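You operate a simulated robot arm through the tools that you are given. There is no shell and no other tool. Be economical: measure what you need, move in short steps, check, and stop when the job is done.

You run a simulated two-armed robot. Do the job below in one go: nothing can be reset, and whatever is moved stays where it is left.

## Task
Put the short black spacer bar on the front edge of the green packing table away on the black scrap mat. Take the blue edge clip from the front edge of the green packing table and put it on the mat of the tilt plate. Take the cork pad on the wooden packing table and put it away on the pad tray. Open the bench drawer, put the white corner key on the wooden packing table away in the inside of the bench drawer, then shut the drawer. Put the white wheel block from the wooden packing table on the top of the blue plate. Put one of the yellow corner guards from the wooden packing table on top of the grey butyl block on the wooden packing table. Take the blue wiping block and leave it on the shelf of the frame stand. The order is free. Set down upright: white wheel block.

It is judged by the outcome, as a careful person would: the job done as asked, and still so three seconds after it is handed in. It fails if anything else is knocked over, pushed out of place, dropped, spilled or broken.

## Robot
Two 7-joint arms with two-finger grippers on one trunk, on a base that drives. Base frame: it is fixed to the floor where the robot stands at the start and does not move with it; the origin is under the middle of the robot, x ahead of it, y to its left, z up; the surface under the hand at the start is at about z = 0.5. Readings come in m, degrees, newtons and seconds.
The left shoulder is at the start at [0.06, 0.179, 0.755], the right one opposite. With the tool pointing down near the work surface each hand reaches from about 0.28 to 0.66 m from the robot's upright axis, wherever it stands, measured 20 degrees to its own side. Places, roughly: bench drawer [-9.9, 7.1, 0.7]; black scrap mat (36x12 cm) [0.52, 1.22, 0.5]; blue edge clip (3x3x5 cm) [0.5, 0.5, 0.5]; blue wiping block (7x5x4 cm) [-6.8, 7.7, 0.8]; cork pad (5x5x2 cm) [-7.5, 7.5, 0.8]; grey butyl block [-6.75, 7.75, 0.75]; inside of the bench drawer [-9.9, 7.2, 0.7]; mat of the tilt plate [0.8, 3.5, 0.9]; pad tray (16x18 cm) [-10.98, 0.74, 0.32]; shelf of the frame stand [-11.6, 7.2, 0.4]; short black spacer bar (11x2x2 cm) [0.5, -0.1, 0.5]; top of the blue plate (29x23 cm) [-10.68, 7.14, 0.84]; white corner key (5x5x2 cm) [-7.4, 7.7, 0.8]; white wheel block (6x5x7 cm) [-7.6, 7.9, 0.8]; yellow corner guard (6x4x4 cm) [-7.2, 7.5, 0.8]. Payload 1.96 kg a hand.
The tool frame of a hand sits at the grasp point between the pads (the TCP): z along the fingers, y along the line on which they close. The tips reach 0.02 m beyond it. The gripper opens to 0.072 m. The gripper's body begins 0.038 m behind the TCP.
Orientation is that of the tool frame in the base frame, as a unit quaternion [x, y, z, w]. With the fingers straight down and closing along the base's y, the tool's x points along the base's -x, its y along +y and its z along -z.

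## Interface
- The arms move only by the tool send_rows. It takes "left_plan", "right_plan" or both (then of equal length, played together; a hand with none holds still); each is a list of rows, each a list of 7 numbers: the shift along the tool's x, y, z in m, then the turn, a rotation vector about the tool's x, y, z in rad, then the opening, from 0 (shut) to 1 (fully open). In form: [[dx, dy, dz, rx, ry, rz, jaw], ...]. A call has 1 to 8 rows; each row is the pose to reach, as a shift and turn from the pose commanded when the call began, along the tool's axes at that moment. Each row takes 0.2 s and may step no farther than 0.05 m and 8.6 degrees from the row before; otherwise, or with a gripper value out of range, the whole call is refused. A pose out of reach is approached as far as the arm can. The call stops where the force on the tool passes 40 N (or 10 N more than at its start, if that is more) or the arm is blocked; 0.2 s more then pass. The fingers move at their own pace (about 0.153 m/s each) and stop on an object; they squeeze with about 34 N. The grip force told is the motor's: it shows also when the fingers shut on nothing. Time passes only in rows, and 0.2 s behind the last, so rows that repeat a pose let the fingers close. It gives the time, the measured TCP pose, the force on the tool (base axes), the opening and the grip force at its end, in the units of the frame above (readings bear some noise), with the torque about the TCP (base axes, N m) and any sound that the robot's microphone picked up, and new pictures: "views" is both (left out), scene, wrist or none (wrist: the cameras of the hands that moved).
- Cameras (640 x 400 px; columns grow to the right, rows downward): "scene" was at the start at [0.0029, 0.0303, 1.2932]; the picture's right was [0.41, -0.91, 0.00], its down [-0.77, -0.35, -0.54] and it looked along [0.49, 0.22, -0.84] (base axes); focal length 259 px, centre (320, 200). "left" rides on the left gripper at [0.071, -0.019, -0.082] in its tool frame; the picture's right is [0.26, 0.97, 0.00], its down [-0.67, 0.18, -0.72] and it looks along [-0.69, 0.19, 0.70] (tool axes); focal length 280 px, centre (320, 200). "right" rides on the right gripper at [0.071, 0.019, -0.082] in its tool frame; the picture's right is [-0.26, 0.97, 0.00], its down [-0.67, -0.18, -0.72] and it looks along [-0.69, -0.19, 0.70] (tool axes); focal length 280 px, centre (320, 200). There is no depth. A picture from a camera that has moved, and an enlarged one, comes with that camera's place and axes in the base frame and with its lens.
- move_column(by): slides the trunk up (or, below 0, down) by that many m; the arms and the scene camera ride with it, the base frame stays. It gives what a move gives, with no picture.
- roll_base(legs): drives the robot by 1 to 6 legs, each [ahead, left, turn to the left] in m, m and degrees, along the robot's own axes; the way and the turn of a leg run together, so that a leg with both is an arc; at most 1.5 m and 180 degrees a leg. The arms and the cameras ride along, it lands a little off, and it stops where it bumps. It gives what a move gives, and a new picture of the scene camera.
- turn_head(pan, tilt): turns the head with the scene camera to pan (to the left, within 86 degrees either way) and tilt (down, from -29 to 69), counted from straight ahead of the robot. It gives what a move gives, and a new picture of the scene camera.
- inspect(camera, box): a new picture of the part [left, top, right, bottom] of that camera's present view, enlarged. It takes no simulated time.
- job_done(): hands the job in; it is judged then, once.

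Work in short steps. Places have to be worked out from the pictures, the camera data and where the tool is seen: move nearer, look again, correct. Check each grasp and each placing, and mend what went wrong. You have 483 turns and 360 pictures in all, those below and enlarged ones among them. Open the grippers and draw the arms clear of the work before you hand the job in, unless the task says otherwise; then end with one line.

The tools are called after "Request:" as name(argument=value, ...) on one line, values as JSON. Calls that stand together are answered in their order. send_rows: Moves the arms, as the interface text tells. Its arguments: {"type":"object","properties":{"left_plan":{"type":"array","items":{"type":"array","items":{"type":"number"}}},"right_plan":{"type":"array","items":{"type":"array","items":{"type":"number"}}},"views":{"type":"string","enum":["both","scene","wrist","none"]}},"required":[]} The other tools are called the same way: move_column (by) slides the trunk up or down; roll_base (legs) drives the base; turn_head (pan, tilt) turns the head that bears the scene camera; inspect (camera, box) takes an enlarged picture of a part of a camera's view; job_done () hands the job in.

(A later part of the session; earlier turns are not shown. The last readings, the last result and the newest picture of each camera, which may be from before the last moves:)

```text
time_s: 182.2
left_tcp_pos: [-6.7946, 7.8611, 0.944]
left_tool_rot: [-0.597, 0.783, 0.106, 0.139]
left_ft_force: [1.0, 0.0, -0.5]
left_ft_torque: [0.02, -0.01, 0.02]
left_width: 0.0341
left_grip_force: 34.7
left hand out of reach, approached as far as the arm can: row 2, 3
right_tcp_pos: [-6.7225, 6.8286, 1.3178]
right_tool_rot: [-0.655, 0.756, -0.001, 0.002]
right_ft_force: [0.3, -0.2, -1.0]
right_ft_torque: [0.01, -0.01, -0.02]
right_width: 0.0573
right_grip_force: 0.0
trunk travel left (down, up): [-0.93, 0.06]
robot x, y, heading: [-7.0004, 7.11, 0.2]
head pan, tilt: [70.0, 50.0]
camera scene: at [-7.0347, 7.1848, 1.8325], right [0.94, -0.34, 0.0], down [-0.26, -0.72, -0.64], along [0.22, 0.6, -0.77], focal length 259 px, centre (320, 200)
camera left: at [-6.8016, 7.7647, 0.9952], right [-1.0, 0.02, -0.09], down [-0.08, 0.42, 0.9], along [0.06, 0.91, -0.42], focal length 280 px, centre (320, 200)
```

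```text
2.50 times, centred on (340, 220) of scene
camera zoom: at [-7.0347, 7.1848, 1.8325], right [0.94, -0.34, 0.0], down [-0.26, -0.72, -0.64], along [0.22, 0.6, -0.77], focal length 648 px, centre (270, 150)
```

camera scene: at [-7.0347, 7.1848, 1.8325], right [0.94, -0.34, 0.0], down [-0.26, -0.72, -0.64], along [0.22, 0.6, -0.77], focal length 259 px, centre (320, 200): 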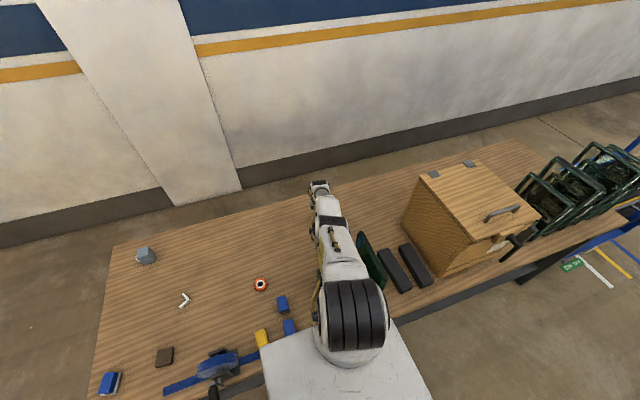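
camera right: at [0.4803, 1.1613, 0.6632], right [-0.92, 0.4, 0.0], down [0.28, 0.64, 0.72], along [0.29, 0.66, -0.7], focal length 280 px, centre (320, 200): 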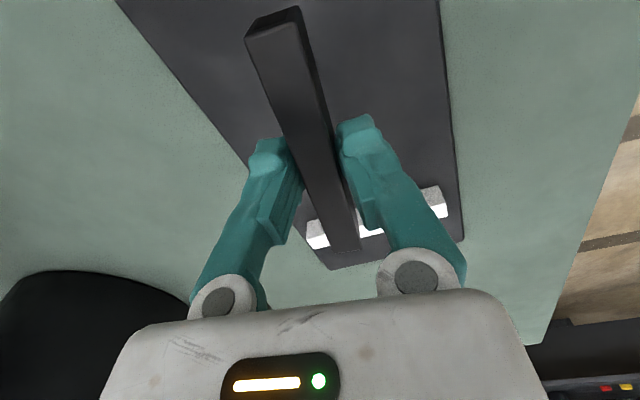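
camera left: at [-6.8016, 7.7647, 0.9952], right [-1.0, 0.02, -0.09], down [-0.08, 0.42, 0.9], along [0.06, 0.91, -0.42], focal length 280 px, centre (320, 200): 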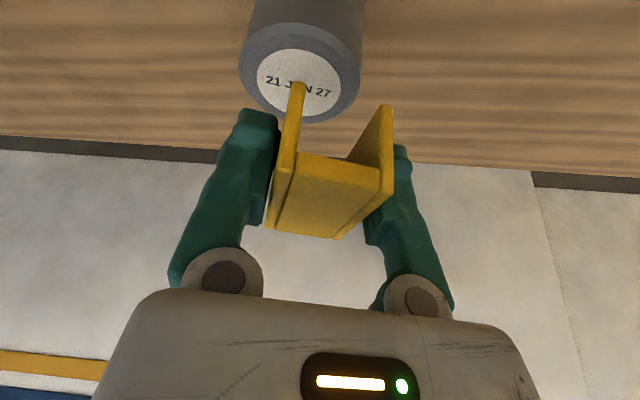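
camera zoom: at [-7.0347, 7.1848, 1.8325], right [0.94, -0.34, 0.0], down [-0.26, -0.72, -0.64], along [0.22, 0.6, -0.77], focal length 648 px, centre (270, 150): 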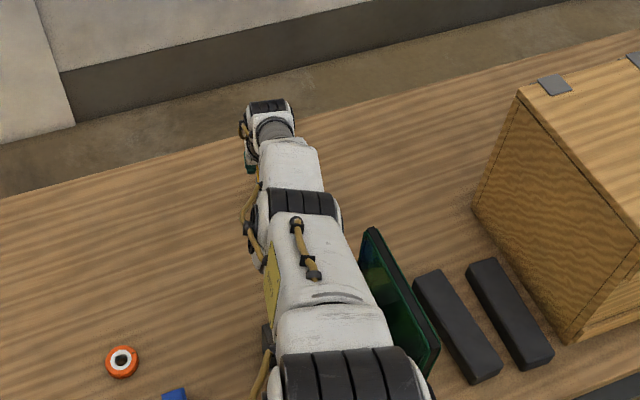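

The arm is stretched at its limit here. I'll raise the hand, move the base 3.5 cm closer to the table and lower the trunk slightly.

Request:
send_rows(left_plan=[[-0.012, 0, -0.033, 0, 0, 0, 0], [-0.024, 0, -0.066, 0, 0, 0, 0], [-0.034, 0, -0.094, 0, 0, 0, 0]], views="none")

Request:
roll_base(legs=[[0, 0.035, 0]])

Request:
move_column(by=-0.05)

```text
time_s: 183.0
left_tcp_pos: [-6.7873, 7.8924, 1.0333]
left_tool_rot: [-0.596, 0.784, 0.105, 0.137]
left_ft_force: [0.3, 0.5, -0.5]
left_ft_torque: [-0.02, 0.01, 0.01]
left_width: 0.0338
left_grip_force: 33.9
left hand out of reach, approached as far as the arm can: row 1, 2, 3
right_tcp_pos: [-6.723, 6.8298, 1.3165]
right_tool_rot: [-0.654, 0.756, -0.001, 0.002]
right_ft_force: [-0.3, 0.3, 0.7]
right_ft_torque: [-0.04, -0.04, -0.03]
right_width: 0.0575
right_grip_force: 0.1
trunk travel left (down, up): [-0.93, 0.06]
robot x, y, heading: [-7.0006, 7.1076, 0.3]
head pan, tilt: [70.0, 50.0]
```

```text
time_s: 183.9
left_tcp_pos: [-6.7865, 7.9215, 1.0383]
left_tool_rot: [-0.596, 0.783, 0.107, 0.14]
left_ft_force: [0.6, -1.0, 1.2]
left_ft_torque: [0.02, 0.03, -0.03]
left_width: 0.0337
left_grip_force: 34.0
right_tcp_pos: [-6.723, 6.855, 1.3146]
right_tool_rot: [-0.654, 0.756, 0.001, 0.003]
right_ft_force: [-0.3, -0.3, 0.0]
right_ft_torque: [0.05, 0.03, 0.01]
right_width: 0.0577
right_grip_force: 0.1
trunk travel left (down, up): [-0.93, 0.06]
robot x, y, heading: [-7.003, 7.1442, 0.1]
head pan, tilt: [70.0, 50.0]
camera scene: at [-7.034, 7.2094, 1.8329], right [0.94, -0.34, 0.0], down [-0.26, -0.72, -0.65], along [0.22, 0.61, -0.76], focal length 259 px, centre (320, 200)
```

scene: 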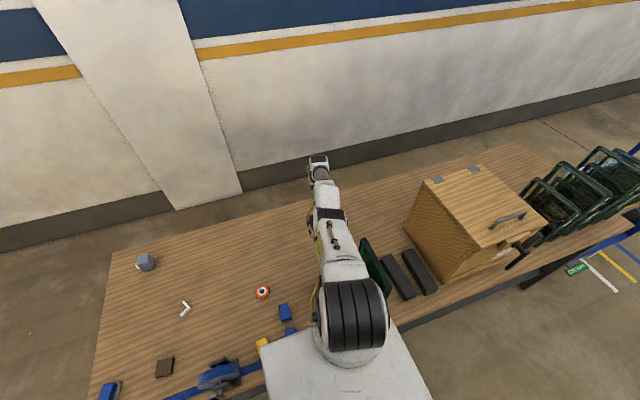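

```text
time_s: 184.8
left_tcp_pos: [-6.7867, 7.929, 0.9833]
left_tool_rot: [-0.596, 0.784, 0.104, 0.138]
left_ft_force: [-0.3, 0.1, -1.4]
left_ft_torque: [-0.03, 0.02, -0.04]
left_width: 0.0339
left_grip_force: 33.7
right_tcp_pos: [-6.7235, 6.8639, 1.2668]
right_tool_rot: [-0.654, 0.756, -0.003, 0.001]
right_ft_force: [0.1, 0.5, 0.3]
right_ft_torque: [0.0, 0.04, 0.04]
right_width: 0.0575
right_grip_force: 0.1
trunk travel left (down, up): [-0.88, 0.11]
robot x, y, heading: [-6.9955, 7.1485, -0.0]
head pan, tilt: [70.0, 50.0]
```

Now I'll bring the guard back over the block's centre at z≈0.93 and read the pose.

Request:
send_rows(left_plan=[[0.0224, -0.01, -0.0075, 0, 0, 0, 0], [0.0447, -0.0194, -0.0163, 0, 0, 0, 0], [0.054, -0.0194, 0.0085, 0, 0, 0, 0], [0.0628, -0.0194, 0.0335, 0, 0, 0, 0]])

```text
time_s: 185.8
left_tcp_pos: [-6.7716, 7.8987, 0.9198]
left_tool_rot: [-0.596, 0.784, 0.104, 0.138]
left_ft_force: [0.3, -1.0, -0.2]
left_ft_torque: [-0.01, 0.01, 0.0]
left_width: 0.034
left_grip_force: 34.2
left hand out of reach, approached as far as the arm can: row 1, 2, 3, 4
right_tcp_pos: [-6.7227, 6.8639, 1.2663]
right_tool_rot: [-0.655, 0.756, -0.003, 0.001]
right_ft_force: [-0.3, -0.3, -0.2]
right_ft_torque: [0.03, 0.0, -0.02]
right_width: 0.0578
right_grip_force: 0.1
trunk travel left (down, up): [-0.88, 0.11]
robot x, y, heading: [-6.9977, 7.1485, 0.1]
head pan, tilt: [70.0, 50.0]
camera scene: at [-7.0341, 7.2209, 1.7825], right [0.94, -0.34, 0.0], down [-0.26, -0.72, -0.64], along [0.22, 0.6, -0.77], focal length 259 px, centre (320, 200)
camera left: at [-6.7776, 7.8031, 0.9713], right [-1.0, 0.02, -0.09], down [-0.07, 0.43, 0.9], along [0.06, 0.9, -0.42], focal length 280 px, centre (320, 200)
```

scene: 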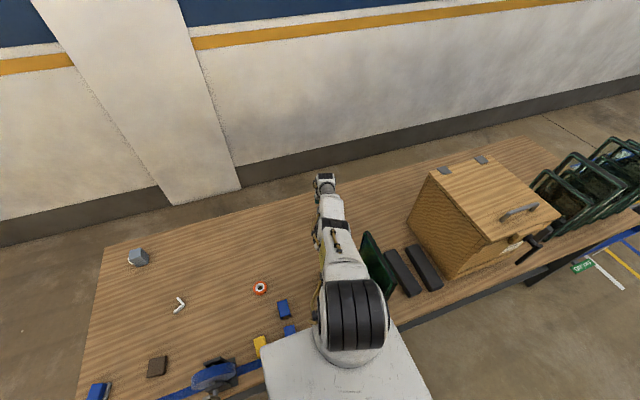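
left: 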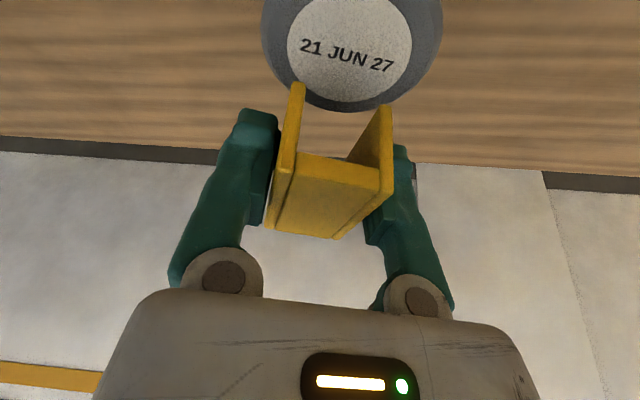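

The block's centre reads (-6.778, 7.877), so the hand is 2 cm too far, and the arm seems stuck near full stretch. I'll pull back and up a little to free it.

Request:
send_rows(left_plan=[[0.0, 0, -0.03, 0, 0, 0, 0], [0.02, 0.0, -0.06, 0, 0, 0, 0], [0.04, 0.0, -0.07, 0, 0, 0, 0]], views="wrist")

```text
time_s: 186.6
left_tcp_pos: [-6.7673, 7.909, 0.9451]
left_tool_rot: [-0.597, 0.784, 0.104, 0.138]
left_ft_force: [-0.2, -0.4, -0.7]
left_ft_torque: [0.01, 0.03, 0.0]
left_width: 0.0341
left_grip_force: 33.9
left hand out of reach, approached as far as the arm can: row 1, 2, 3
right_tcp_pos: [-6.7235, 6.8631, 1.2669]
right_tool_rot: [-0.655, 0.756, -0.002, 0.002]
right_ft_force: [0.1, 0.5, 0.3]
right_ft_torque: [-0.01, 0.0, 0.01]
right_width: 0.0576
right_grip_force: 0.0
trunk travel left (down, up): [-0.88, 0.11]
robot x, y, heading: [-7.0004, 7.1454, 0.1]
head pan, tilt: [70.0, 50.0]
camera left: at [-6.7734, 7.8129, 0.9975], right [-1.0, 0.02, -0.09], down [-0.07, 0.43, 0.9], along [0.06, 0.9, -0.42], focal length 280 px, centre (320, 200)
```

left: 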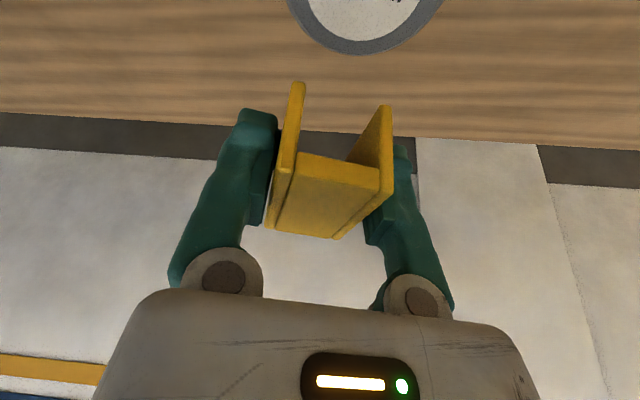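

The elbow has gone straight and the solver slides along the reach sphere. I'll command a larger retreat, up and back, to bend it again.

Request:
send_rows(left_plan=[[-0.01, 0, -0.045, 0, 0, 0, 0], [-0.02, 0, -0.09, 0, 0, 0, 0], [-0.03, 0.0, -0.135, 0, 0, 0, 0], [0.01, 0.0, -0.15, 0, 0, 0, 0], [0.05, 0.0, -0.165, 0, 0, 0, 0], [0.09, 0, -0.18, 0, 0, 0, 0]])

```text
time_s: 188.0
left_tcp_pos: [-6.808, 7.7654, 1.0901]
left_tool_rot: [-0.596, 0.784, 0.105, 0.138]
left_ft_force: [-1.1, -0.3, 0.5]
left_ft_torque: [0.03, -0.02, 0.01]
left_width: 0.0342
left_grip_force: 34.4
left hand out of reach, approached as far as the arm can: row 1, 2
right_tcp_pos: [-6.7223, 6.8623, 1.2657]
right_tool_rot: [-0.655, 0.756, 0.0, 0.002]
right_ft_force: [0.0, 0.5, 0.3]
right_ft_torque: [0.04, -0.01, 0.02]
right_width: 0.0576
right_grip_force: 0.1
trunk travel left (down, up): [-0.88, 0.11]
robot x, y, heading: [-6.9997, 7.1446, 0.3]
head pan, tilt: [70.0, 50.0]
camera scene: at [-7.0336, 7.2178, 1.7825], right [0.94, -0.34, 0.0], down [-0.26, -0.72, -0.64], along [0.22, 0.61, -0.77], focal length 259 px, centre (320, 200)
camera left: at [-6.814, 7.6686, 1.1406], right [-1.0, 0.02, -0.09], down [-0.07, 0.42, 0.9], along [0.06, 0.91, -0.42], focal length 280 px, centre (320, 200)
```

scene: 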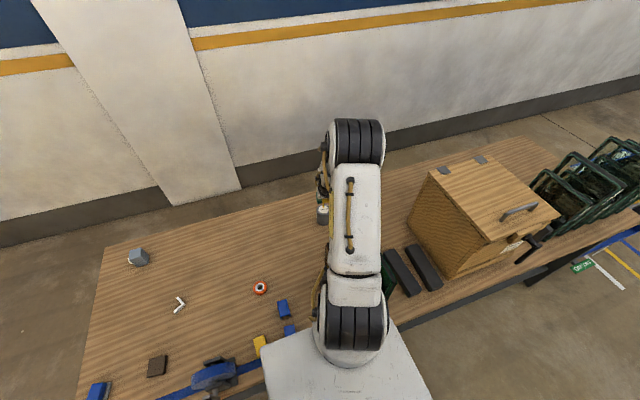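
left: 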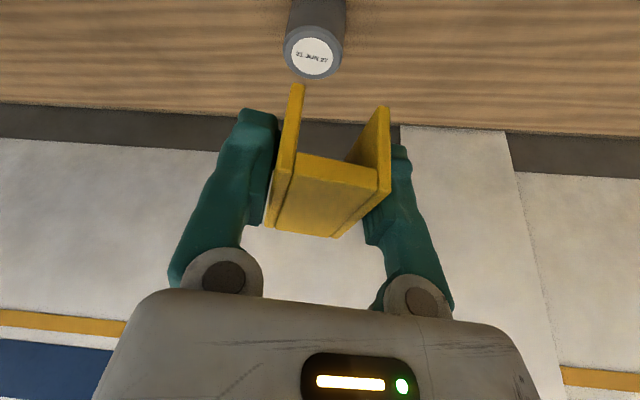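

The elbow is bent again. I'll go down first and then forward to above the block.

Request:
send_rows(left_plan=[[0.0128, 0, 0.0353, 0, 0, 0, 0], [0.0257, 0, 0.0705, 0, 0, 0, 0], [0.0385, 0, 0.1058, 0, 0, 0, 0], [0.0513, 0, 0.141, 0, 0, 0, 0], [0.0151, 0.0006, 0.154, 0, 0, 0, 0], [-0.0212, 0.0012, 0.167, 0, 0, 0, 0], [-0.0575, 0.0018, 0.1806, 0, 0, 0, 0]])

```text
time_s: 189.6
left_tcp_pos: [-6.781, 7.8771, 0.9355]
left_tool_rot: [-0.597, 0.784, 0.104, 0.136]
left_ft_force: [-0.1, 1.0, -0.4]
left_ft_torque: [-0.02, 0.01, 0.01]
left_width: 0.0339
left_grip_force: 33.9
right_tcp_pos: [-6.722, 6.8643, 1.2678]
right_tool_rot: [-0.654, 0.756, -0.003, 0.001]
right_ft_force: [-0.3, 0.1, -0.2]
right_ft_torque: [0.02, 0.0, -0.01]
right_width: 0.0576
right_grip_force: 0.1
trunk travel left (down, up): [-0.88, 0.11]
robot x, y, heading: [-6.9969, 7.1505, 0.0]
head pan, tilt: [70.0, 50.0]
camera scene: at [-7.0336, 7.222, 1.7824], right [0.94, -0.34, 0.0], down [-0.26, -0.72, -0.64], along [0.22, 0.6, -0.77], focal length 259 px, centre (320, 200)
camera left: at [-6.7865, 7.7816, 0.9876], right [-1.0, 0.02, -0.09], down [-0.07, 0.43, 0.9], along [0.06, 0.9, -0.42], focal length 280 px, centre (320, 200)
```

scene: 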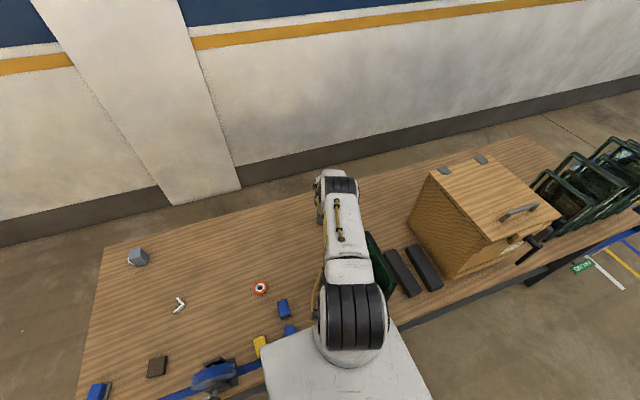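
left: 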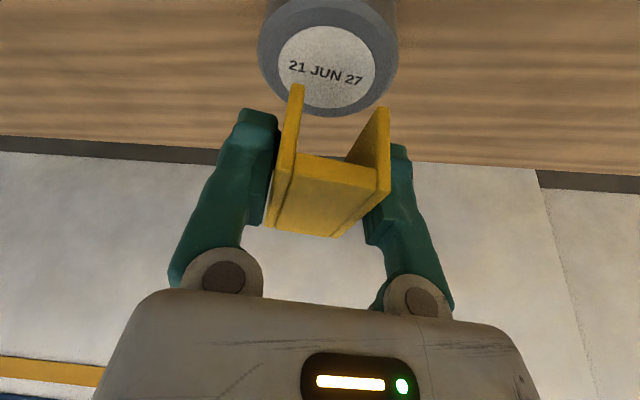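

Centred over the block. I'll lower it in small steps to contact.

Request:
send_rows(left_plan=[[0.005, 0, 0.0135, 0, 0, 0, 0], [0.0095, -0.002, 0.0263, 0, 0, 0, 0], [0.0123, -0.003, 0.0338, 0, 0, 0, 0]], views="wrist")

```text
time_s: 190.4
left_tcp_pos: [-6.7776, 7.8776, 0.9038]
left_tool_rot: [-0.596, 0.783, 0.106, 0.14]
left_ft_force: [0.6, 2.1, 8.1]
left_ft_torque: [0.24, -0.07, 0.0]
left_width: 0.034
left_grip_force: 34.4
right_tcp_pos: [-6.7235, 6.8606, 1.2676]
right_tool_rot: [-0.655, 0.756, -0.001, 0.002]
right_ft_force: [0.2, 0.3, -0.3]
right_ft_torque: [0.03, 0.01, -0.02]
right_width: 0.0576
right_grip_force: 0.0
trunk travel left (down, up): [-0.88, 0.11]
robot x, y, heading: [-7.0023, 7.148, -0.2]
head pan, tilt: [70.0, 50.0]
camera left: at [-6.7842, 7.7804, 0.9553], right [-1.0, 0.02, -0.09], down [-0.07, 0.42, 0.9], along [0.06, 0.91, -0.42], focal length 280 px, centre (320, 200)
```

left: 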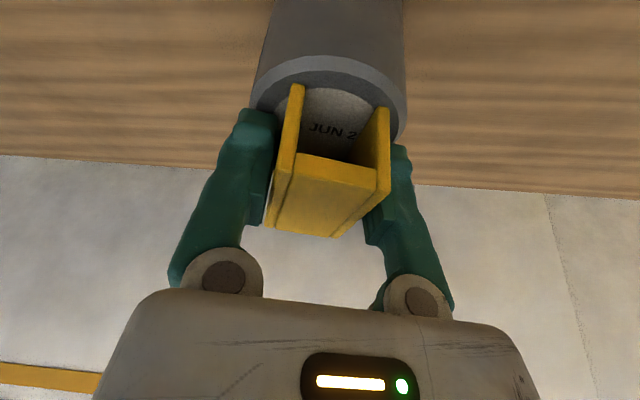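

Contact at 8 N with the guard centred on the block. I'll open and back out along the finger direction.

Request:
send_rows(left_plan=[[0, 0, 0, 0, 0, 0, 0.52], [0, 0, 0, 0, 0, 0, 0.7], [0, 0, 0, 0, 0, 0, 0.8], [0, 0, -0.015, 0, 0, 0, 0.8], [0, 0, -0.04, 0, 0, 0, 0.8], [0, 0, -0.08, 0, 0, 0, 0.8]], views="wrist")

```text
time_s: 191.8
left_tcp_pos: [-6.7861, 7.849, 0.975]
left_tool_rot: [-0.597, 0.784, 0.105, 0.138]
left_ft_force: [0.3, 0.3, -0.3]
left_ft_torque: [0.02, 0.0, 0.01]
left_width: 0.0576
left_grip_force: 0.1
right_tcp_pos: [-6.7237, 6.8624, 1.2657]
right_tool_rot: [-0.655, 0.756, -0.002, 0.001]
right_ft_force: [0.5, -0.4, -0.5]
right_ft_torque: [-0.01, 0.02, -0.02]
right_width: 0.0574
right_grip_force: 0.0
trunk travel left (down, up): [-0.88, 0.11]
robot x, y, heading: [-6.9996, 7.1496, -0.1]
head pan, tilt: [70.0, 50.0]
camera left: at [-6.7912, 7.7533, 1.0282], right [-1.0, 0.02, -0.09], down [-0.07, 0.42, 0.9], along [0.06, 0.91, -0.42], focal length 280 px, centre (320, 200)
```

left: 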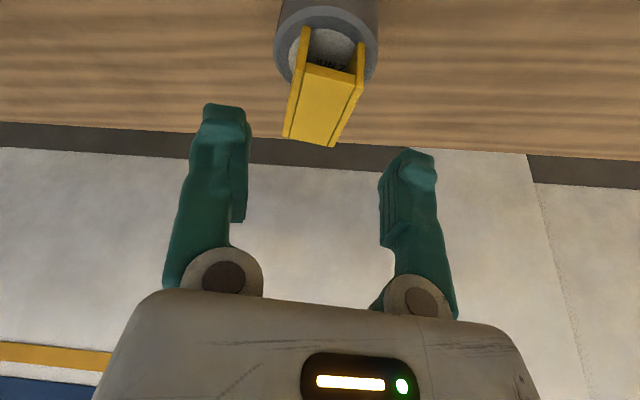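

The guard sits squarely on the block. Next is the wiping block: I'll raise the hand and untilt it, raise the trunk, and turn the hand so it closes along y.

Request:
send_rows(left_plan=[[-0.012, 0, -0.033, 0, 0, 0, 0.8], [-0.024, 0, -0.066, 0, 0, 0, 0.8], [-0.036, 0, -0.099, 0, 0.0, 0, 0.9], [-0.048, 0, -0.132, 0, 0.12, 0, 1], [-0.06, 0, -0.1645, 0, 0.24, 0, 1], [-0.03, 0, -0.18, 0, 0.349, 0, 1], [0.01, 0, -0.19, 0, 0.349, 0, 1]], views="none")

Request:
move_column(by=0.1)

Request:
send_rows(left_plan=[[0.01, 0, 0, 0, 0, 0.147, 1], [0.02, 0, 0, 0, 0, 0.294, 1], [0.03, 0, 0, 0, 0, 0.441, 1], [0.04, 0, 0, 0, 0, 0.588, 1], [0.04, 0, 0, 0, 0, 0.735, 1], [0.04, 0, 0, 0, 0, 0.882, 1], [0.04, 0, 0, 0, 0, 1.029, 1], [0.04, 0, 0, 0, 0, 1.176, 1]])

```text
time_s: 193.4
left_tcp_pos: [-6.8073, 7.7741, 1.1541]
left_tool_rot: [-0.606, 0.796, 0.0, 0.0]
left_ft_force: [-0.5, 0.0, -0.4]
left_ft_torque: [0.05, -0.02, -0.03]
left_width: 0.072
left_grip_force: 0.0
left hand out of reach, approached as far as the arm can: row 6
right_tcp_pos: [-6.7246, 6.8597, 1.2656]
right_tool_rot: [-0.655, 0.756, -0.001, 0.003]
right_ft_force: [-0.4, -0.2, -0.4]
right_ft_torque: [-0.01, 0.02, -0.02]
right_width: 0.0574
right_grip_force: 0.0
trunk travel left (down, up): [-0.88, 0.11]
robot x, y, heading: [-6.9956, 7.1447, 0.2]
head pan, tilt: [70.0, 50.0]
```

```text
time_s: 194.7
left_tcp_pos: [-6.806, 7.7774, 1.2529]
left_tool_rot: [-0.606, 0.795, 0.0, -0.001]
left_ft_force: [-0.1, 0.1, -0.2]
left_ft_torque: [-0.01, 0.02, 0.02]
left_width: 0.0721
left_grip_force: 0.0
right_tcp_pos: [-6.7233, 6.8633, 1.3655]
right_tool_rot: [-0.654, 0.756, -0.002, 0.001]
right_ft_force: [-0.1, 0.4, -0.4]
right_ft_torque: [0.03, -0.01, 0.0]
right_width: 0.0576
right_grip_force: 0.0
trunk travel left (down, up): [-0.98, 0.01]
robot x, y, heading: [-6.9994, 7.1447, -0.1]
head pan, tilt: [70.0, 50.0]
```

```text
time_s: 196.5
left_tcp_pos: [-6.8171, 7.7396, 1.252]
left_tool_rot: [-0.061, 0.998, -0.001, 0.0]
left_ft_force: [0.5, -0.1, 0.1]
left_ft_torque: [0.02, -0.02, 0.02]
left_width: 0.0719
left_grip_force: 0.0
right_tcp_pos: [-6.7229, 6.8634, 1.3667]
right_tool_rot: [-0.655, 0.756, -0.002, 0.001]
right_ft_force: [0.2, 0.1, 0.1]
right_ft_torque: [0.01, 0.02, -0.01]
right_width: 0.0576
right_grip_force: 0.1
trunk travel left (down, up): [-0.98, 0.01]
robot x, y, heading: [-6.9974, 7.1442, 0.0]
head pan, tilt: [70.0, 50.0]
camera scene: at [-7.0342, 7.2201, 1.8824], right [0.94, -0.34, 0.0], down [-0.26, -0.72, -0.64], along [0.22, 0.6, -0.77], focal length 259 px, centre (320, 200)
camera left: at [-6.8844, 7.7127, 1.3329], right [-0.38, 0.93, 0.0], down [0.65, 0.27, 0.72], along [0.66, 0.27, -0.7], focal length 280 px, centre (320, 200)
```

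scene: 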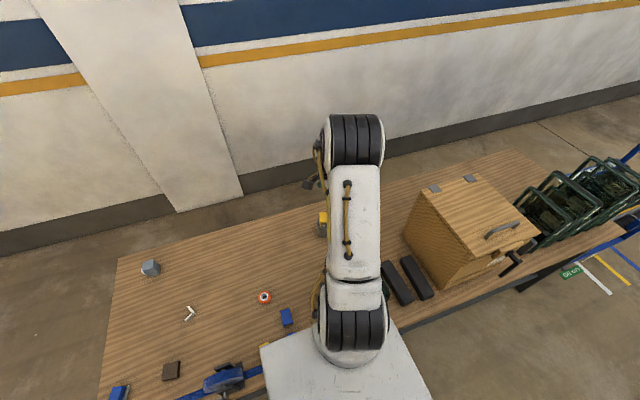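
left: 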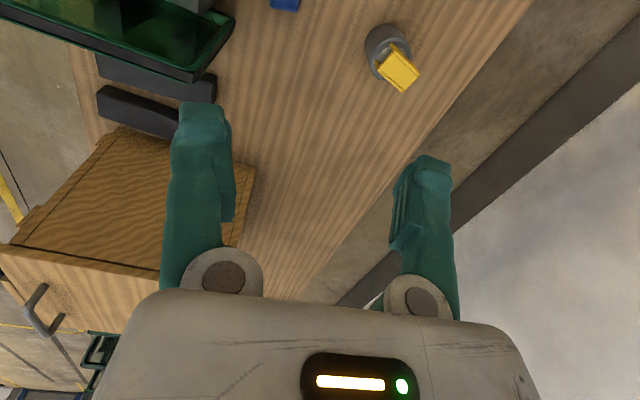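

I'll shift the hand left to bring the wiping block into the wrist view and lower it a bit.

Request:
send_rows(left_plan=[[0.03, 0.005, 0.0, 0, 0, 0.06, 1], [0.06, 0.01, 0.0, 0, 0, 0.12, 1], [0.09, 0.01, 0.02, 0, 0, 0.12, 1], [0.12, 0.01, 0.04, 0, 0, 0.12, 1]], views="wrist")

```text
time_s: 197.5
left_tcp_pos: [-6.9398, 7.7356, 1.2125]
left_tool_rot: [-0.003, 1.0, -0.001, 0.001]
left_ft_force: [-0.6, 0.1, -0.8]
left_ft_torque: [-0.03, -0.03, 0.0]
left_width: 0.0721
left_grip_force: 0.1
right_tcp_pos: [-6.7228, 6.8635, 1.3669]
right_tool_rot: [-0.655, 0.756, -0.003, 0.0]
right_ft_force: [-0.5, 0.2, 0.8]
right_ft_torque: [-0.02, -0.01, -0.02]
right_width: 0.0576
right_grip_force: 0.0
trunk travel left (down, up): [-0.98, 0.01]
robot x, y, heading: [-6.9996, 7.1472, 0.1]
head pan, tilt: [70.0, 50.0]
camera left: at [-7.0089, 7.7173, 1.2925], right [-0.27, 0.96, 0.0], down [0.67, 0.19, 0.72], along [0.69, 0.19, -0.7], focal length 280 px, centre (320, 200)
```

left: 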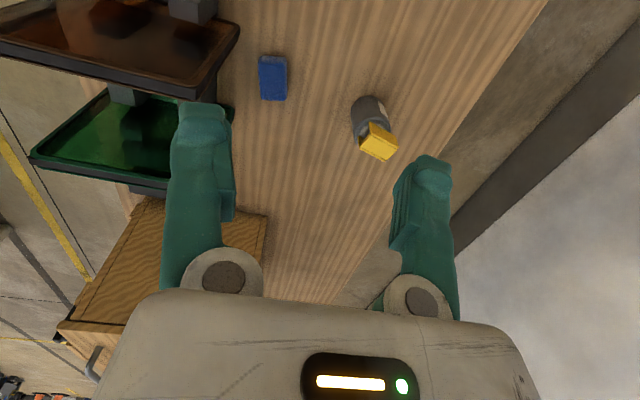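

Request:
inspect(camera="left", box=[180, 20, 340, 120])

```text
4.00 times, centred on (260, 70) of left
camera zoom: at [-7.0089, 7.7173, 1.2925], right [-0.27, 0.96, 0.0], down [0.67, 0.19, 0.72], along [0.69, 0.19, -0.7], focal length 1122 px, centre (560, 720)
```

zoom: 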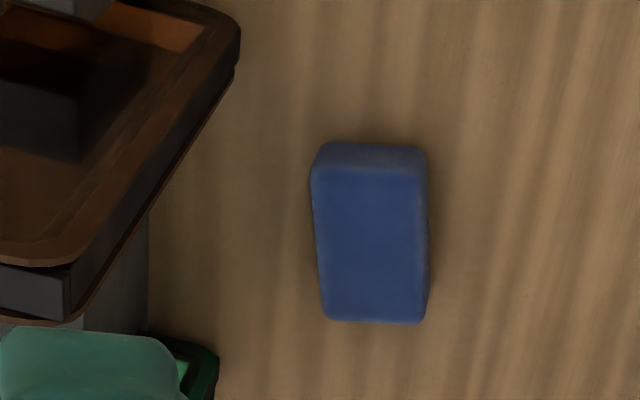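

The wiping block is centred at (-6.802, 7.695), yawed 11° CCW, and the panes end at y≈7.636. I'll move directly above it and descend partway.

Request:
send_rows(left_plan=[[-0.046, -0.01, 0.0, 0, 0, -0.05, 1], [-0.092, -0.022, 0.0, 0, 0, -0.087, 1], [-0.138, -0.037, 0.0, 0, 0, -0.087, 1], [-0.138, -0.037, 0.04, 0, 0, -0.087, 1], [-0.138, -0.037, 0.08, 0, 0, -0.087, 1], [-0.138, -0.037, 0.12, 0, 0, -0.087, 1], [-0.138, -0.037, 0.16, 0, 0, -0.087, 1]])

Request:
inspect(camera="scene", box=[260, 140, 420, 300])

```text
time_s: 199.1
left_tcp_pos: [-6.7968, 7.7003, 1.0518]
left_tool_rot: [-0.046, 0.999, -0.001, 0.0]
left_ft_force: [0.4, -0.4, -1.1]
left_ft_torque: [0.01, -0.02, -0.01]
left_width: 0.0719
left_grip_force: 0.0
right_tcp_pos: [-6.7223, 6.865, 1.3659]
right_tool_rot: [-0.655, 0.756, -0.003, 0.001]
right_ft_force: [-0.7, 0.2, 0.7]
right_ft_torque: [-0.04, 0.0, 0.0]
right_width: 0.0578
right_grip_force: 0.0
trunk travel left (down, up): [-0.98, 0.01]
robot x, y, heading: [-7.0027, 7.143, 0.5]
head pan, tilt: [70.0, 50.0]
camera scene: at [-7.0336, 7.2217, 1.8825], right [0.94, -0.34, 0.0], down [-0.26, -0.72, -0.64], along [0.22, 0.6, -0.77], focal length 259 px, centre (320, 200)
camera left: at [-6.866, 7.6743, 1.1323], right [-0.35, 0.94, 0.0], down [0.65, 0.25, 0.72], along [0.67, 0.25, -0.7], focal length 280 px, centre (320, 200)
```

scene: 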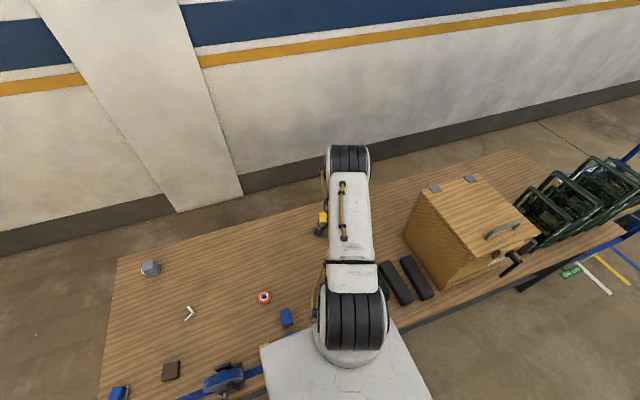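
left: 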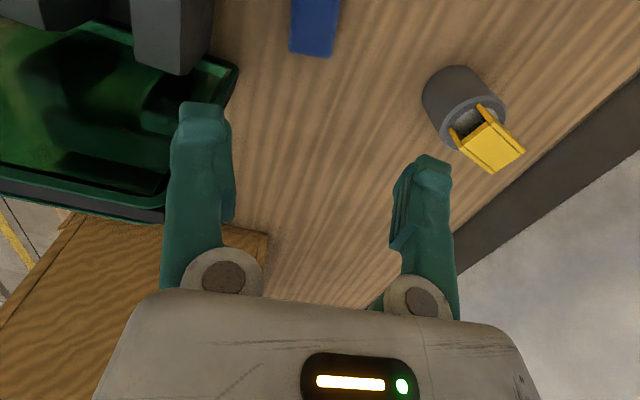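

```text
2.50 times, centred on (340, 220) of scene
camera zoom: at [-7.0336, 7.2217, 1.8825], right [0.94, -0.34, 0.0], down [-0.26, -0.72, -0.64], along [0.22, 0.6, -0.77], focal length 648 px, centre (270, 150)
```

zoom: 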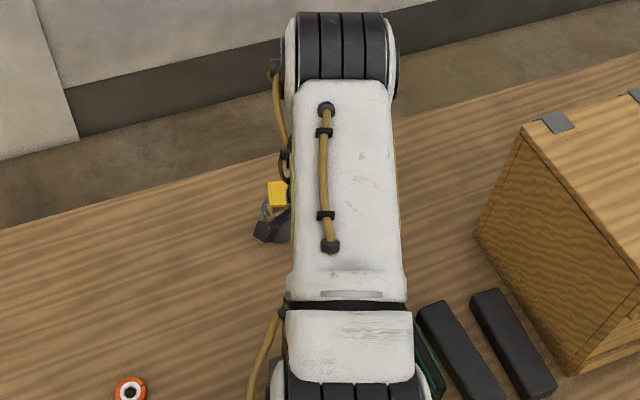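

The elbow is beyond and above the hand, so the panes are clear. I'll descend to just above the block.

Request:
send_rows(left_plan=[[0.005, -0.004, 0.04, 0, 0, 0, 1], [0.005, -0.004, 0.08, 0, 0, 0, 1], [0.005, -0.004, 0.12, 0, 0, 0, 1], [0.005, -0.004, 0.155, 0, 0, 0, 1], [0.005, -0.004, 0.18, 0, 0, 0, 1]])

Request:
inspect(camera="scene", box=[280, 160, 400, 300])

```text
time_s: 200.3
left_tcp_pos: [-6.8047, 7.6922, 0.8709]
left_tool_rot: [-0.045, 0.999, 0.0, 0.0]
left_ft_force: [0.1, -0.5, -0.1]
left_ft_torque: [0.01, 0.01, 0.02]
left_width: 0.072
left_grip_force: 0.0
right_tcp_pos: [-6.7228, 6.8652, 1.3657]
right_tool_rot: [-0.654, 0.756, -0.002, 0.001]
right_ft_force: [0.5, -0.1, -0.5]
right_ft_torque: [-0.01, 0.02, 0.01]
right_width: 0.0576
right_grip_force: 0.2
trunk travel left (down, up): [-0.98, 0.01]
robot x, y, heading: [-6.9983, 7.1443, -0.0]
head pan, tilt: [70.0, 50.0]
camera scene: at [-7.0338, 7.221, 1.8825], right [0.94, -0.34, 0.0], down [-0.26, -0.72, -0.64], along [0.22, 0.6, -0.77], focal length 259 px, centre (320, 200)
camera left: at [-6.8732, 7.6676, 0.9514], right [-0.35, 0.94, 0.0], down [0.65, 0.25, 0.72], along [0.67, 0.25, -0.7], focal length 280 px, centre (320, 200)
```

scene: 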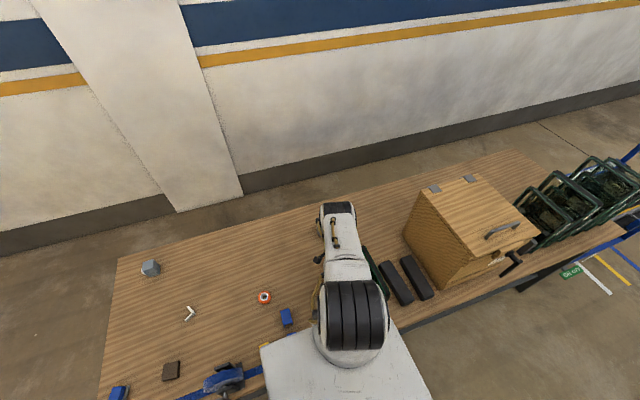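
left: 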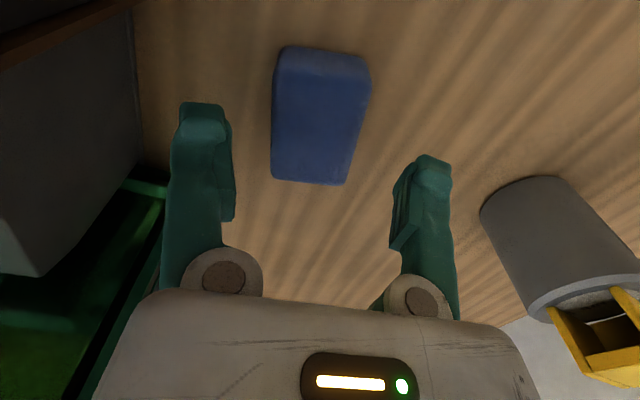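

```text
2.86 times, centred on (340, 230) of scene
camera zoom: at [-7.0338, 7.221, 1.8825], right [0.94, -0.34, 0.0], down [-0.26, -0.72, -0.64], along [0.22, 0.6, -0.77], focal length 741 px, centre (263, 114)
```

zoom: 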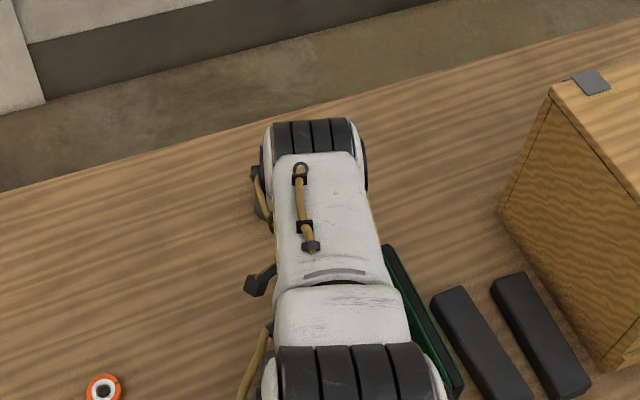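

The block lies between the fingers. I'll align 3° more, descend to grasp height, close and lift a little.

Request:
send_rows(left_plan=[[0, 0.002, 0.02, 0, 0, -0.05, 1], [0, 0.002, 0.038, 0, 0, -0.05, 1], [0, 0.002, 0.051, 0, 0, -0.05, 1]], views="wrist")

```text
time_s: 201.1
left_tcp_pos: [-6.804, 7.6952, 0.8223]
left_tool_rot: [-0.071, 0.997, -0.001, 0.0]
left_ft_force: [0.4, 0.1, 1.3]
left_ft_torque: [0.01, 0.0, 0.03]
left_width: 0.0719
left_grip_force: 0.0
right_tcp_pos: [-6.7229, 6.8634, 1.3651]
right_tool_rot: [-0.654, 0.756, -0.002, 0.002]
right_ft_force: [-0.1, -0.7, 0.1]
right_ft_torque: [-0.05, 0.01, 0.0]
right_width: 0.0575
right_grip_force: 0.1
trunk travel left (down, up): [-0.98, 0.01]
robot x, y, heading: [-6.998, 7.1459, 0.1]
head pan, tilt: [70.0, 50.0]
camera left: at [-6.8712, 7.6666, 0.9023], right [-0.4, 0.92, 0.0], down [0.64, 0.28, 0.72], along [0.66, 0.28, -0.7], focal length 280 px, centre (320, 200)
```

left: 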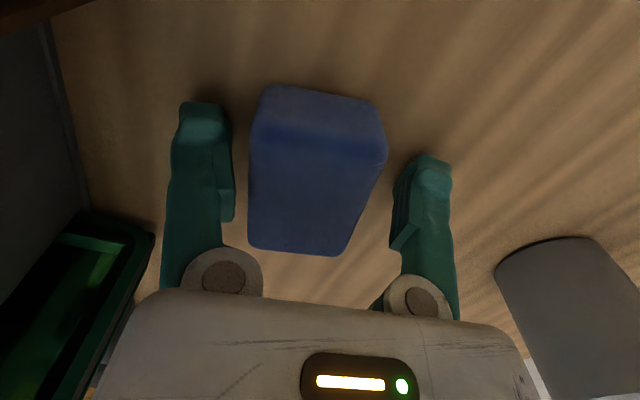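

The block is between the pads. I'll close and lift.

Request:
send_rows(left_plan=[[0, 0, 0, 0, 0, 0, 0.6], [0, 0, 0, 0, 0, 0, 0], [0, 0, 0, 0, 0, 0, 0], [0, 0, -0.02, 0, 0, 0, 0], [0, 0, -0.05, 0, 0, 0, 0], [0, 0, -0.09, 0, 0, 0, 0], [0, 0, -0.13, 0, 0, 0, 0], [0, 0, -0.17, 0, 0, 0, 0]], views="wrist")

```text
time_s: 202.9
left_tcp_pos: [-6.8044, 7.6952, 0.9936]
left_tool_rot: [-0.071, 0.997, -0.001, -0.001]
left_ft_force: [0.1, -0.1, 0.0]
left_ft_torque: [-0.01, 0.0, 0.03]
left_width: 0.0442
left_grip_force: 34.7
right_tcp_pos: [-6.7238, 6.862, 1.3659]
right_tool_rot: [-0.654, 0.756, -0.002, 0.002]
right_ft_force: [-0.3, -1.3, -0.7]
right_ft_torque: [0.02, 0.03, 0.01]
right_width: 0.0575
right_grip_force: 0.1
trunk travel left (down, up): [-0.98, 0.01]
robot x, y, heading: [-6.997, 7.1463, 0.1]
head pan, tilt: [70.0, 50.0]
camera left: at [-6.8719, 7.667, 1.0739], right [-0.4, 0.92, 0.0], down [0.64, 0.28, 0.72], along [0.66, 0.28, -0.7], focal length 280 px, centre (320, 200)
```

left: 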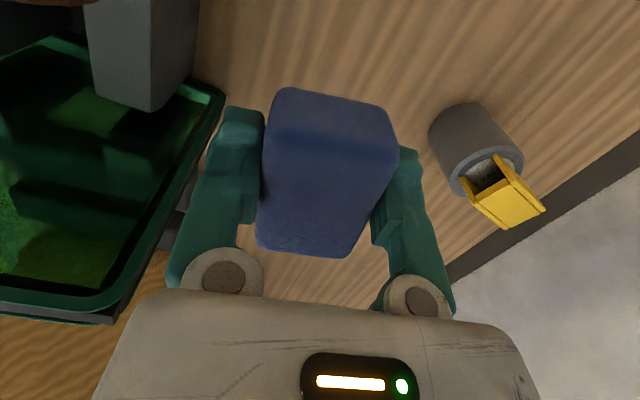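

The wiping block is held (44 mm) and the guard is undisturbed. I'll lift it high and tuck it in toward the robot, then leave the table.

Request:
send_rows(left_plan=[[0, 0, -0.045, 0, 0, 0, 0], [0, 0, -0.09, 0, 0, 0, 0], [0, 0, -0.135, 0, 0, 0, 0], [0, 0, -0.18, 0, 0, 0, 0], [0, 0, -0.22, 0, 0, 0, 0], [-0.01, -0.045, -0.23, 0, 0, 0, 0], [-0.02, -0.09, -0.23, 0, 0, 0, 0], [-0.03, -0.135, -0.23, 0, 0, 0, 0]], views="none")

Request:
send_rows(left_plan=[[-0.015, -0.045, 0, 0, 0, 0, 0], [-0.03, -0.09, 0, 0, 0, 0, 0], [-0.045, -0.13, 0, 0, 0, 0, 0], [-0.06, -0.17, 0, 0, 0, 0, 0]], views="none")

Request:
roll_base(legs=[[0, -0.3, 0], [-1.02, 0, 0]])

```text
time_s: 204.7
left_tcp_pos: [-6.7559, 7.5665, 1.2229]
left_tool_rot: [-0.072, 0.997, 0.0, 0.0]
left_ft_force: [0.8, -0.9, 0.5]
left_ft_torque: [0.04, 0.0, 0.0]
left_width: 0.044
left_grip_force: 34.1
right_tcp_pos: [-6.7231, 6.8623, 1.3661]
right_tool_rot: [-0.655, 0.756, 0.0, 0.0]
right_ft_force: [0.6, -0.3, -0.1]
right_ft_torque: [0.05, 0.0, 0.01]
right_width: 0.0579
right_grip_force: 0.0
trunk travel left (down, up): [-0.98, 0.01]
robot x, y, heading: [-6.9988, 7.1474, 0.4]
head pan, tilt: [70.0, 50.0]
```

```text
time_s: 205.7
left_tcp_pos: [-6.6713, 7.4063, 1.2226]
left_tool_rot: [-0.072, 0.997, -0.001, 0.0]
left_ft_force: [-0.1, -0.8, -0.1]
left_ft_torque: [0.02, 0.02, 0.02]
left_width: 0.0442
left_grip_force: 33.9
right_tcp_pos: [-6.7214, 6.8622, 1.3656]
right_tool_rot: [-0.655, 0.756, -0.001, 0.001]
right_ft_force: [1.0, -0.3, 0.1]
right_ft_torque: [-0.01, 0.01, -0.03]
right_width: 0.0576
right_grip_force: 0.0
trunk travel left (down, up): [-0.98, 0.01]
robot x, y, heading: [-6.9987, 7.1456, 0.1]
head pan, tilt: [70.0, 50.0]
```

```text
time_s: 212.6
left_tcp_pos: [-7.684, 7.1037, 1.2228]
left_tool_rot: [-0.072, 0.997, 0.0, 0.0]
left_ft_force: [0.2, -0.1, -0.4]
left_ft_torque: [0.02, -0.01, -0.01]
left_width: 0.0437
left_grip_force: 34.1
right_tcp_pos: [-7.7336, 6.56, 1.3659]
right_tool_rot: [-0.656, 0.755, -0.001, 0.002]
right_ft_force: [-0.4, 0.0, -0.2]
right_ft_torque: [0.0, 0.0, 0.02]
right_width: 0.0577
right_grip_force: 0.1
trunk travel left (down, up): [-0.98, 0.01]
robot x, y, heading: [-8.01, 6.8422, 0.1]
head pan, tilt: [70.0, 50.0]
camera scene: at [-8.0452, 6.9166, 1.8825], right [0.94, -0.34, 0.0], down [-0.26, -0.72, -0.64], along [0.22, 0.6, -0.77], focal length 259 px, centre (320, 200)
```

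scene: 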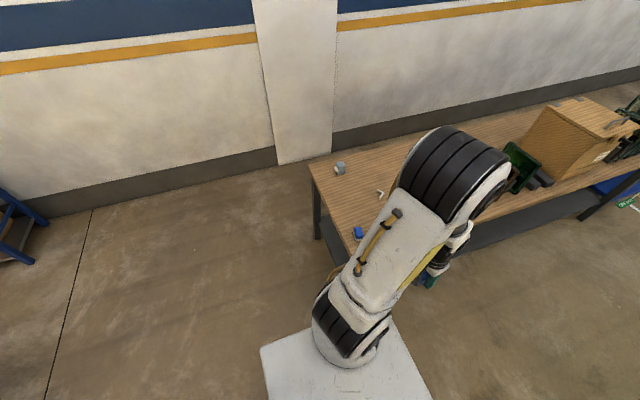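

There is free floor left of the table and the wall is far. I'll drive to the table's left end and look at the wheel block.

Request:
roll_base(legs=[[0, 1.0, 0]])

Request:
turn_head(pan=0, tilt=55)

```text
time_s: 217.8
left_tcp_pos: [-7.6944, 8.0984, 1.2233]
left_tool_rot: [-0.077, 0.997, -0.001, 0.0]
left_ft_force: [0.2, 0.0, -0.1]
left_ft_torque: [0.03, -0.06, -0.03]
left_width: 0.0438
left_grip_force: 34.3
right_tcp_pos: [-7.7403, 7.5539, 1.3656]
right_tool_rot: [-0.659, 0.753, -0.001, 0.001]
right_ft_force: [-0.2, -0.5, -0.4]
right_ft_torque: [-0.02, 0.01, 0.02]
right_width: 0.0574
right_grip_force: 0.1
trunk travel left (down, up): [-0.98, 0.01]
robot x, y, heading: [-8.0219, 7.8329, 0.9]
head pan, tilt: [70.0, 50.0]
camera scene: at [-8.0548, 7.9068, 1.8825], right [0.94, -0.33, 0.0], down [-0.25, -0.72, -0.64], along [0.21, 0.61, -0.77], focal length 259 px, centre (320, 200)
```

scene: 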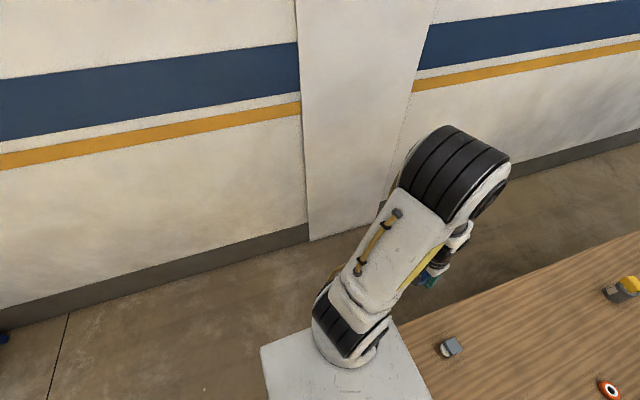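

```text
time_s: 219.2
left_tcp_pos: [-7.6946, 8.0998, 1.2221]
left_tool_rot: [-0.077, 0.997, -0.001, 0.0]
left_ft_force: [0.7, 0.6, -0.4]
left_ft_torque: [0.02, 0.05, -0.01]
left_width: 0.0437
left_grip_force: 33.7
right_tcp_pos: [-7.7403, 7.5547, 1.3661]
right_tool_rot: [-0.658, 0.753, -0.003, 0.001]
right_ft_force: [-0.1, -0.7, -0.1]
right_ft_torque: [-0.01, -0.04, 0.03]
right_width: 0.0573
right_grip_force: 0.0
trunk travel left (down, up): [-0.98, 0.01]
robot x, y, heading: [-8.0209, 7.83, 0.5]
head pan, tilt: [0.0, 55.0]
camera scene: at [-8.0082, 7.8366, 1.8759], right [0.01, -1.0, 0.0], down [-0.82, -0.01, -0.57], along [0.57, 0.01, -0.82], focal length 259 px, centre (320, 200)
```

scene: 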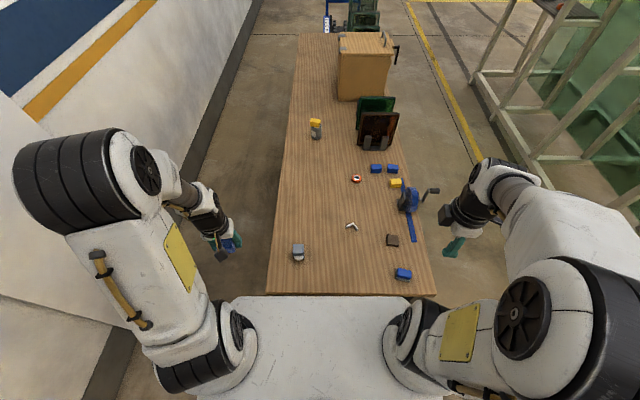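

Request:
inspect(camera="scene", box=[266, 220, 346, 270])

Request:
inspect(camera="scene", box=[330, 200, 450, 290])

```text
8.00 times, centred on (306, 245) of scene
camera zoom: at [-8.0082, 7.8366, 1.8759], right [0.01, -1.0, 0.0], down [-0.82, -0.01, -0.57], along [0.57, 0.01, -0.82], focal length 2075 px, centre (432, -160)
```

zoom: 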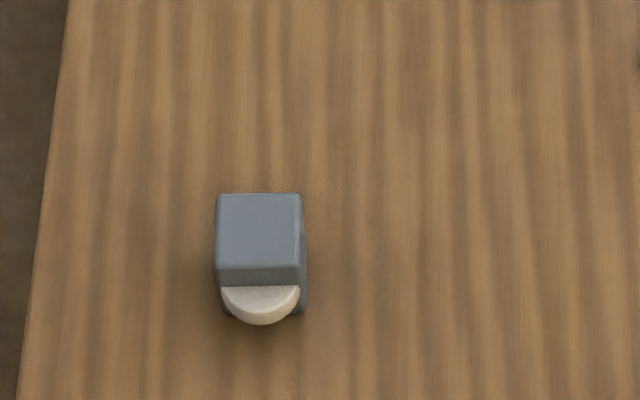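

```text
4.44 times, centred on (390, 245) of scene
camera zoom: at [-8.0082, 7.8366, 1.8759], right [0.01, -1.0, 0.0], down [-0.82, -0.01, -0.57], along [0.57, 0.01, -0.82], focal length 1153 px, centre (9, 0)
```

zoom: 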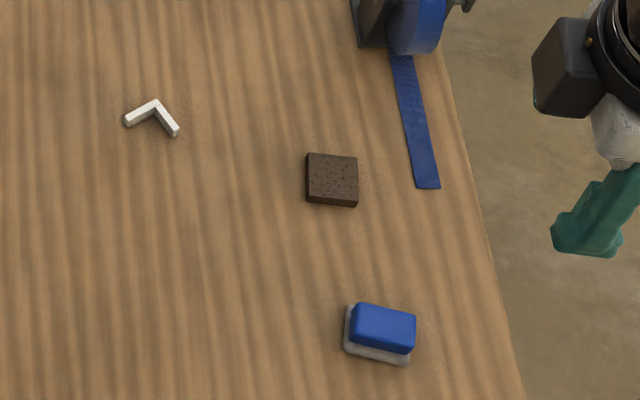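

The wheel block is at about (-7.557, 7.936): a grey body with a white wheel toward me, top near z 0.865. I'll move the left hand aside, and swing the right hand over while turning it to close along y.

Request:
send_rows(left_plan=[[0, 0.03, 0, 0, 0, 0, 0], [0, 0.06, 0, 0, 0, 0, 0], [0, 0.09, 0, 0, 0, 0, 0], [0, 0.12, 0, 0, 0, 0, 0], [0, 0.14, 0, 0, 0, 0, 0], [0, 0.16, 0, 0, 0, 0, 0], [0, 0.16, 0, 0, 0, 0, 0], [0, 0.16, 0, 0, 0, 0, 0]], right_plan=[[-0.035, -0.012, 0.012, 0, 0, 0.147, 1], [-0.07, -0.025, 0.025, 0, 0, 0.294, 1], [-0.105, -0.037, 0.037, 0, 0, 0.441, 1], [-0.14, -0.05, 0.05, 0, 0, 0.588, 1], [-0.175, -0.063, 0.062, 0, 0, 0.735, 1], [-0.21, -0.075, 0.075, 0, 0, 0.882, 1], [-0.245, -0.088, 0.088, 0, 0, 1.029, 1], [-0.28, -0.1, 0.1, 0, 0, 1.176, 1]])

```text
time_s: 221.0
left_tcp_pos: [-7.7186, 8.2578, 1.2216]
left_tool_rot: [-0.077, 0.997, -0.002, -0.002]
left_ft_force: [1.0, 0.2, 0.2]
left_ft_torque: [0.0, -0.01, -0.01]
left_width: 0.0436
left_grip_force: 33.8
right_tcp_pos: [-7.6041, 7.8219, 1.2664]
right_tool_rot: [-0.13, 0.992, -0.002, 0.002]
right_ft_force: [-0.6, -0.1, 0.0]
right_ft_torque: [0.03, 0.04, 0.02]
right_width: 0.072
right_grip_force: 0.0
trunk travel left (down, up): [-0.98, 0.01]
robot x, y, heading: [-8.0197, 7.8322, 0.7]
head pan, tilt: [0.0, 55.0]
camera scene: at [-8.0063, 7.8382, 1.8759], right [0.01, -1.0, 0.0], down [-0.82, -0.01, -0.57], along [0.57, 0.01, -0.82], focal length 259 px, centre (320, 200)
camera right: at [-7.6776, 7.8221, 1.3459], right [0.0, 1.0, 0.0], down [0.7, 0.0, 0.72], along [0.72, 0.0, -0.7], focal length 280 px, centre (320, 200)
camera left: at [-7.785, 8.2288, 1.3024], right [-0.41, 0.91, 0.0], down [0.64, 0.29, 0.71], along [0.65, 0.29, -0.7], focal length 280 px, centre (320, 200)
```

scene: 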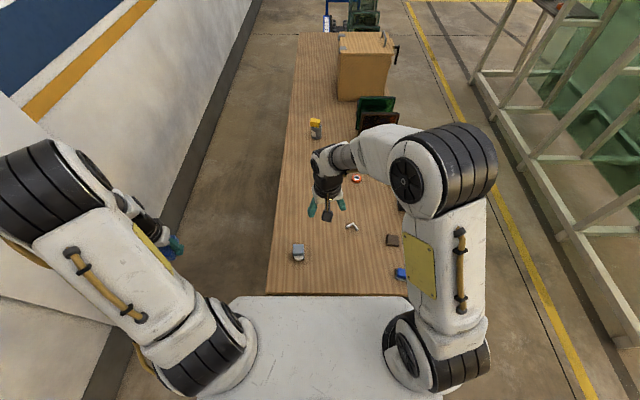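
right: 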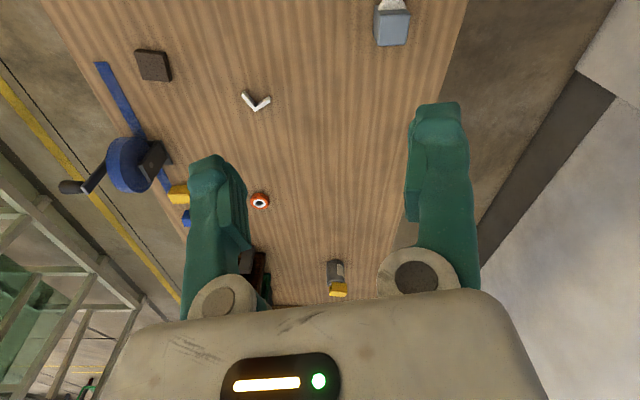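
left: 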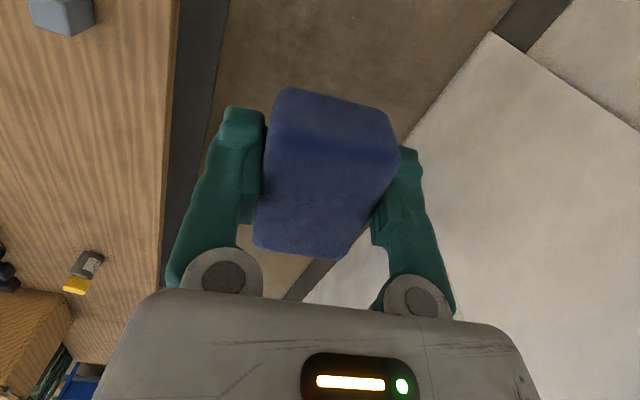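

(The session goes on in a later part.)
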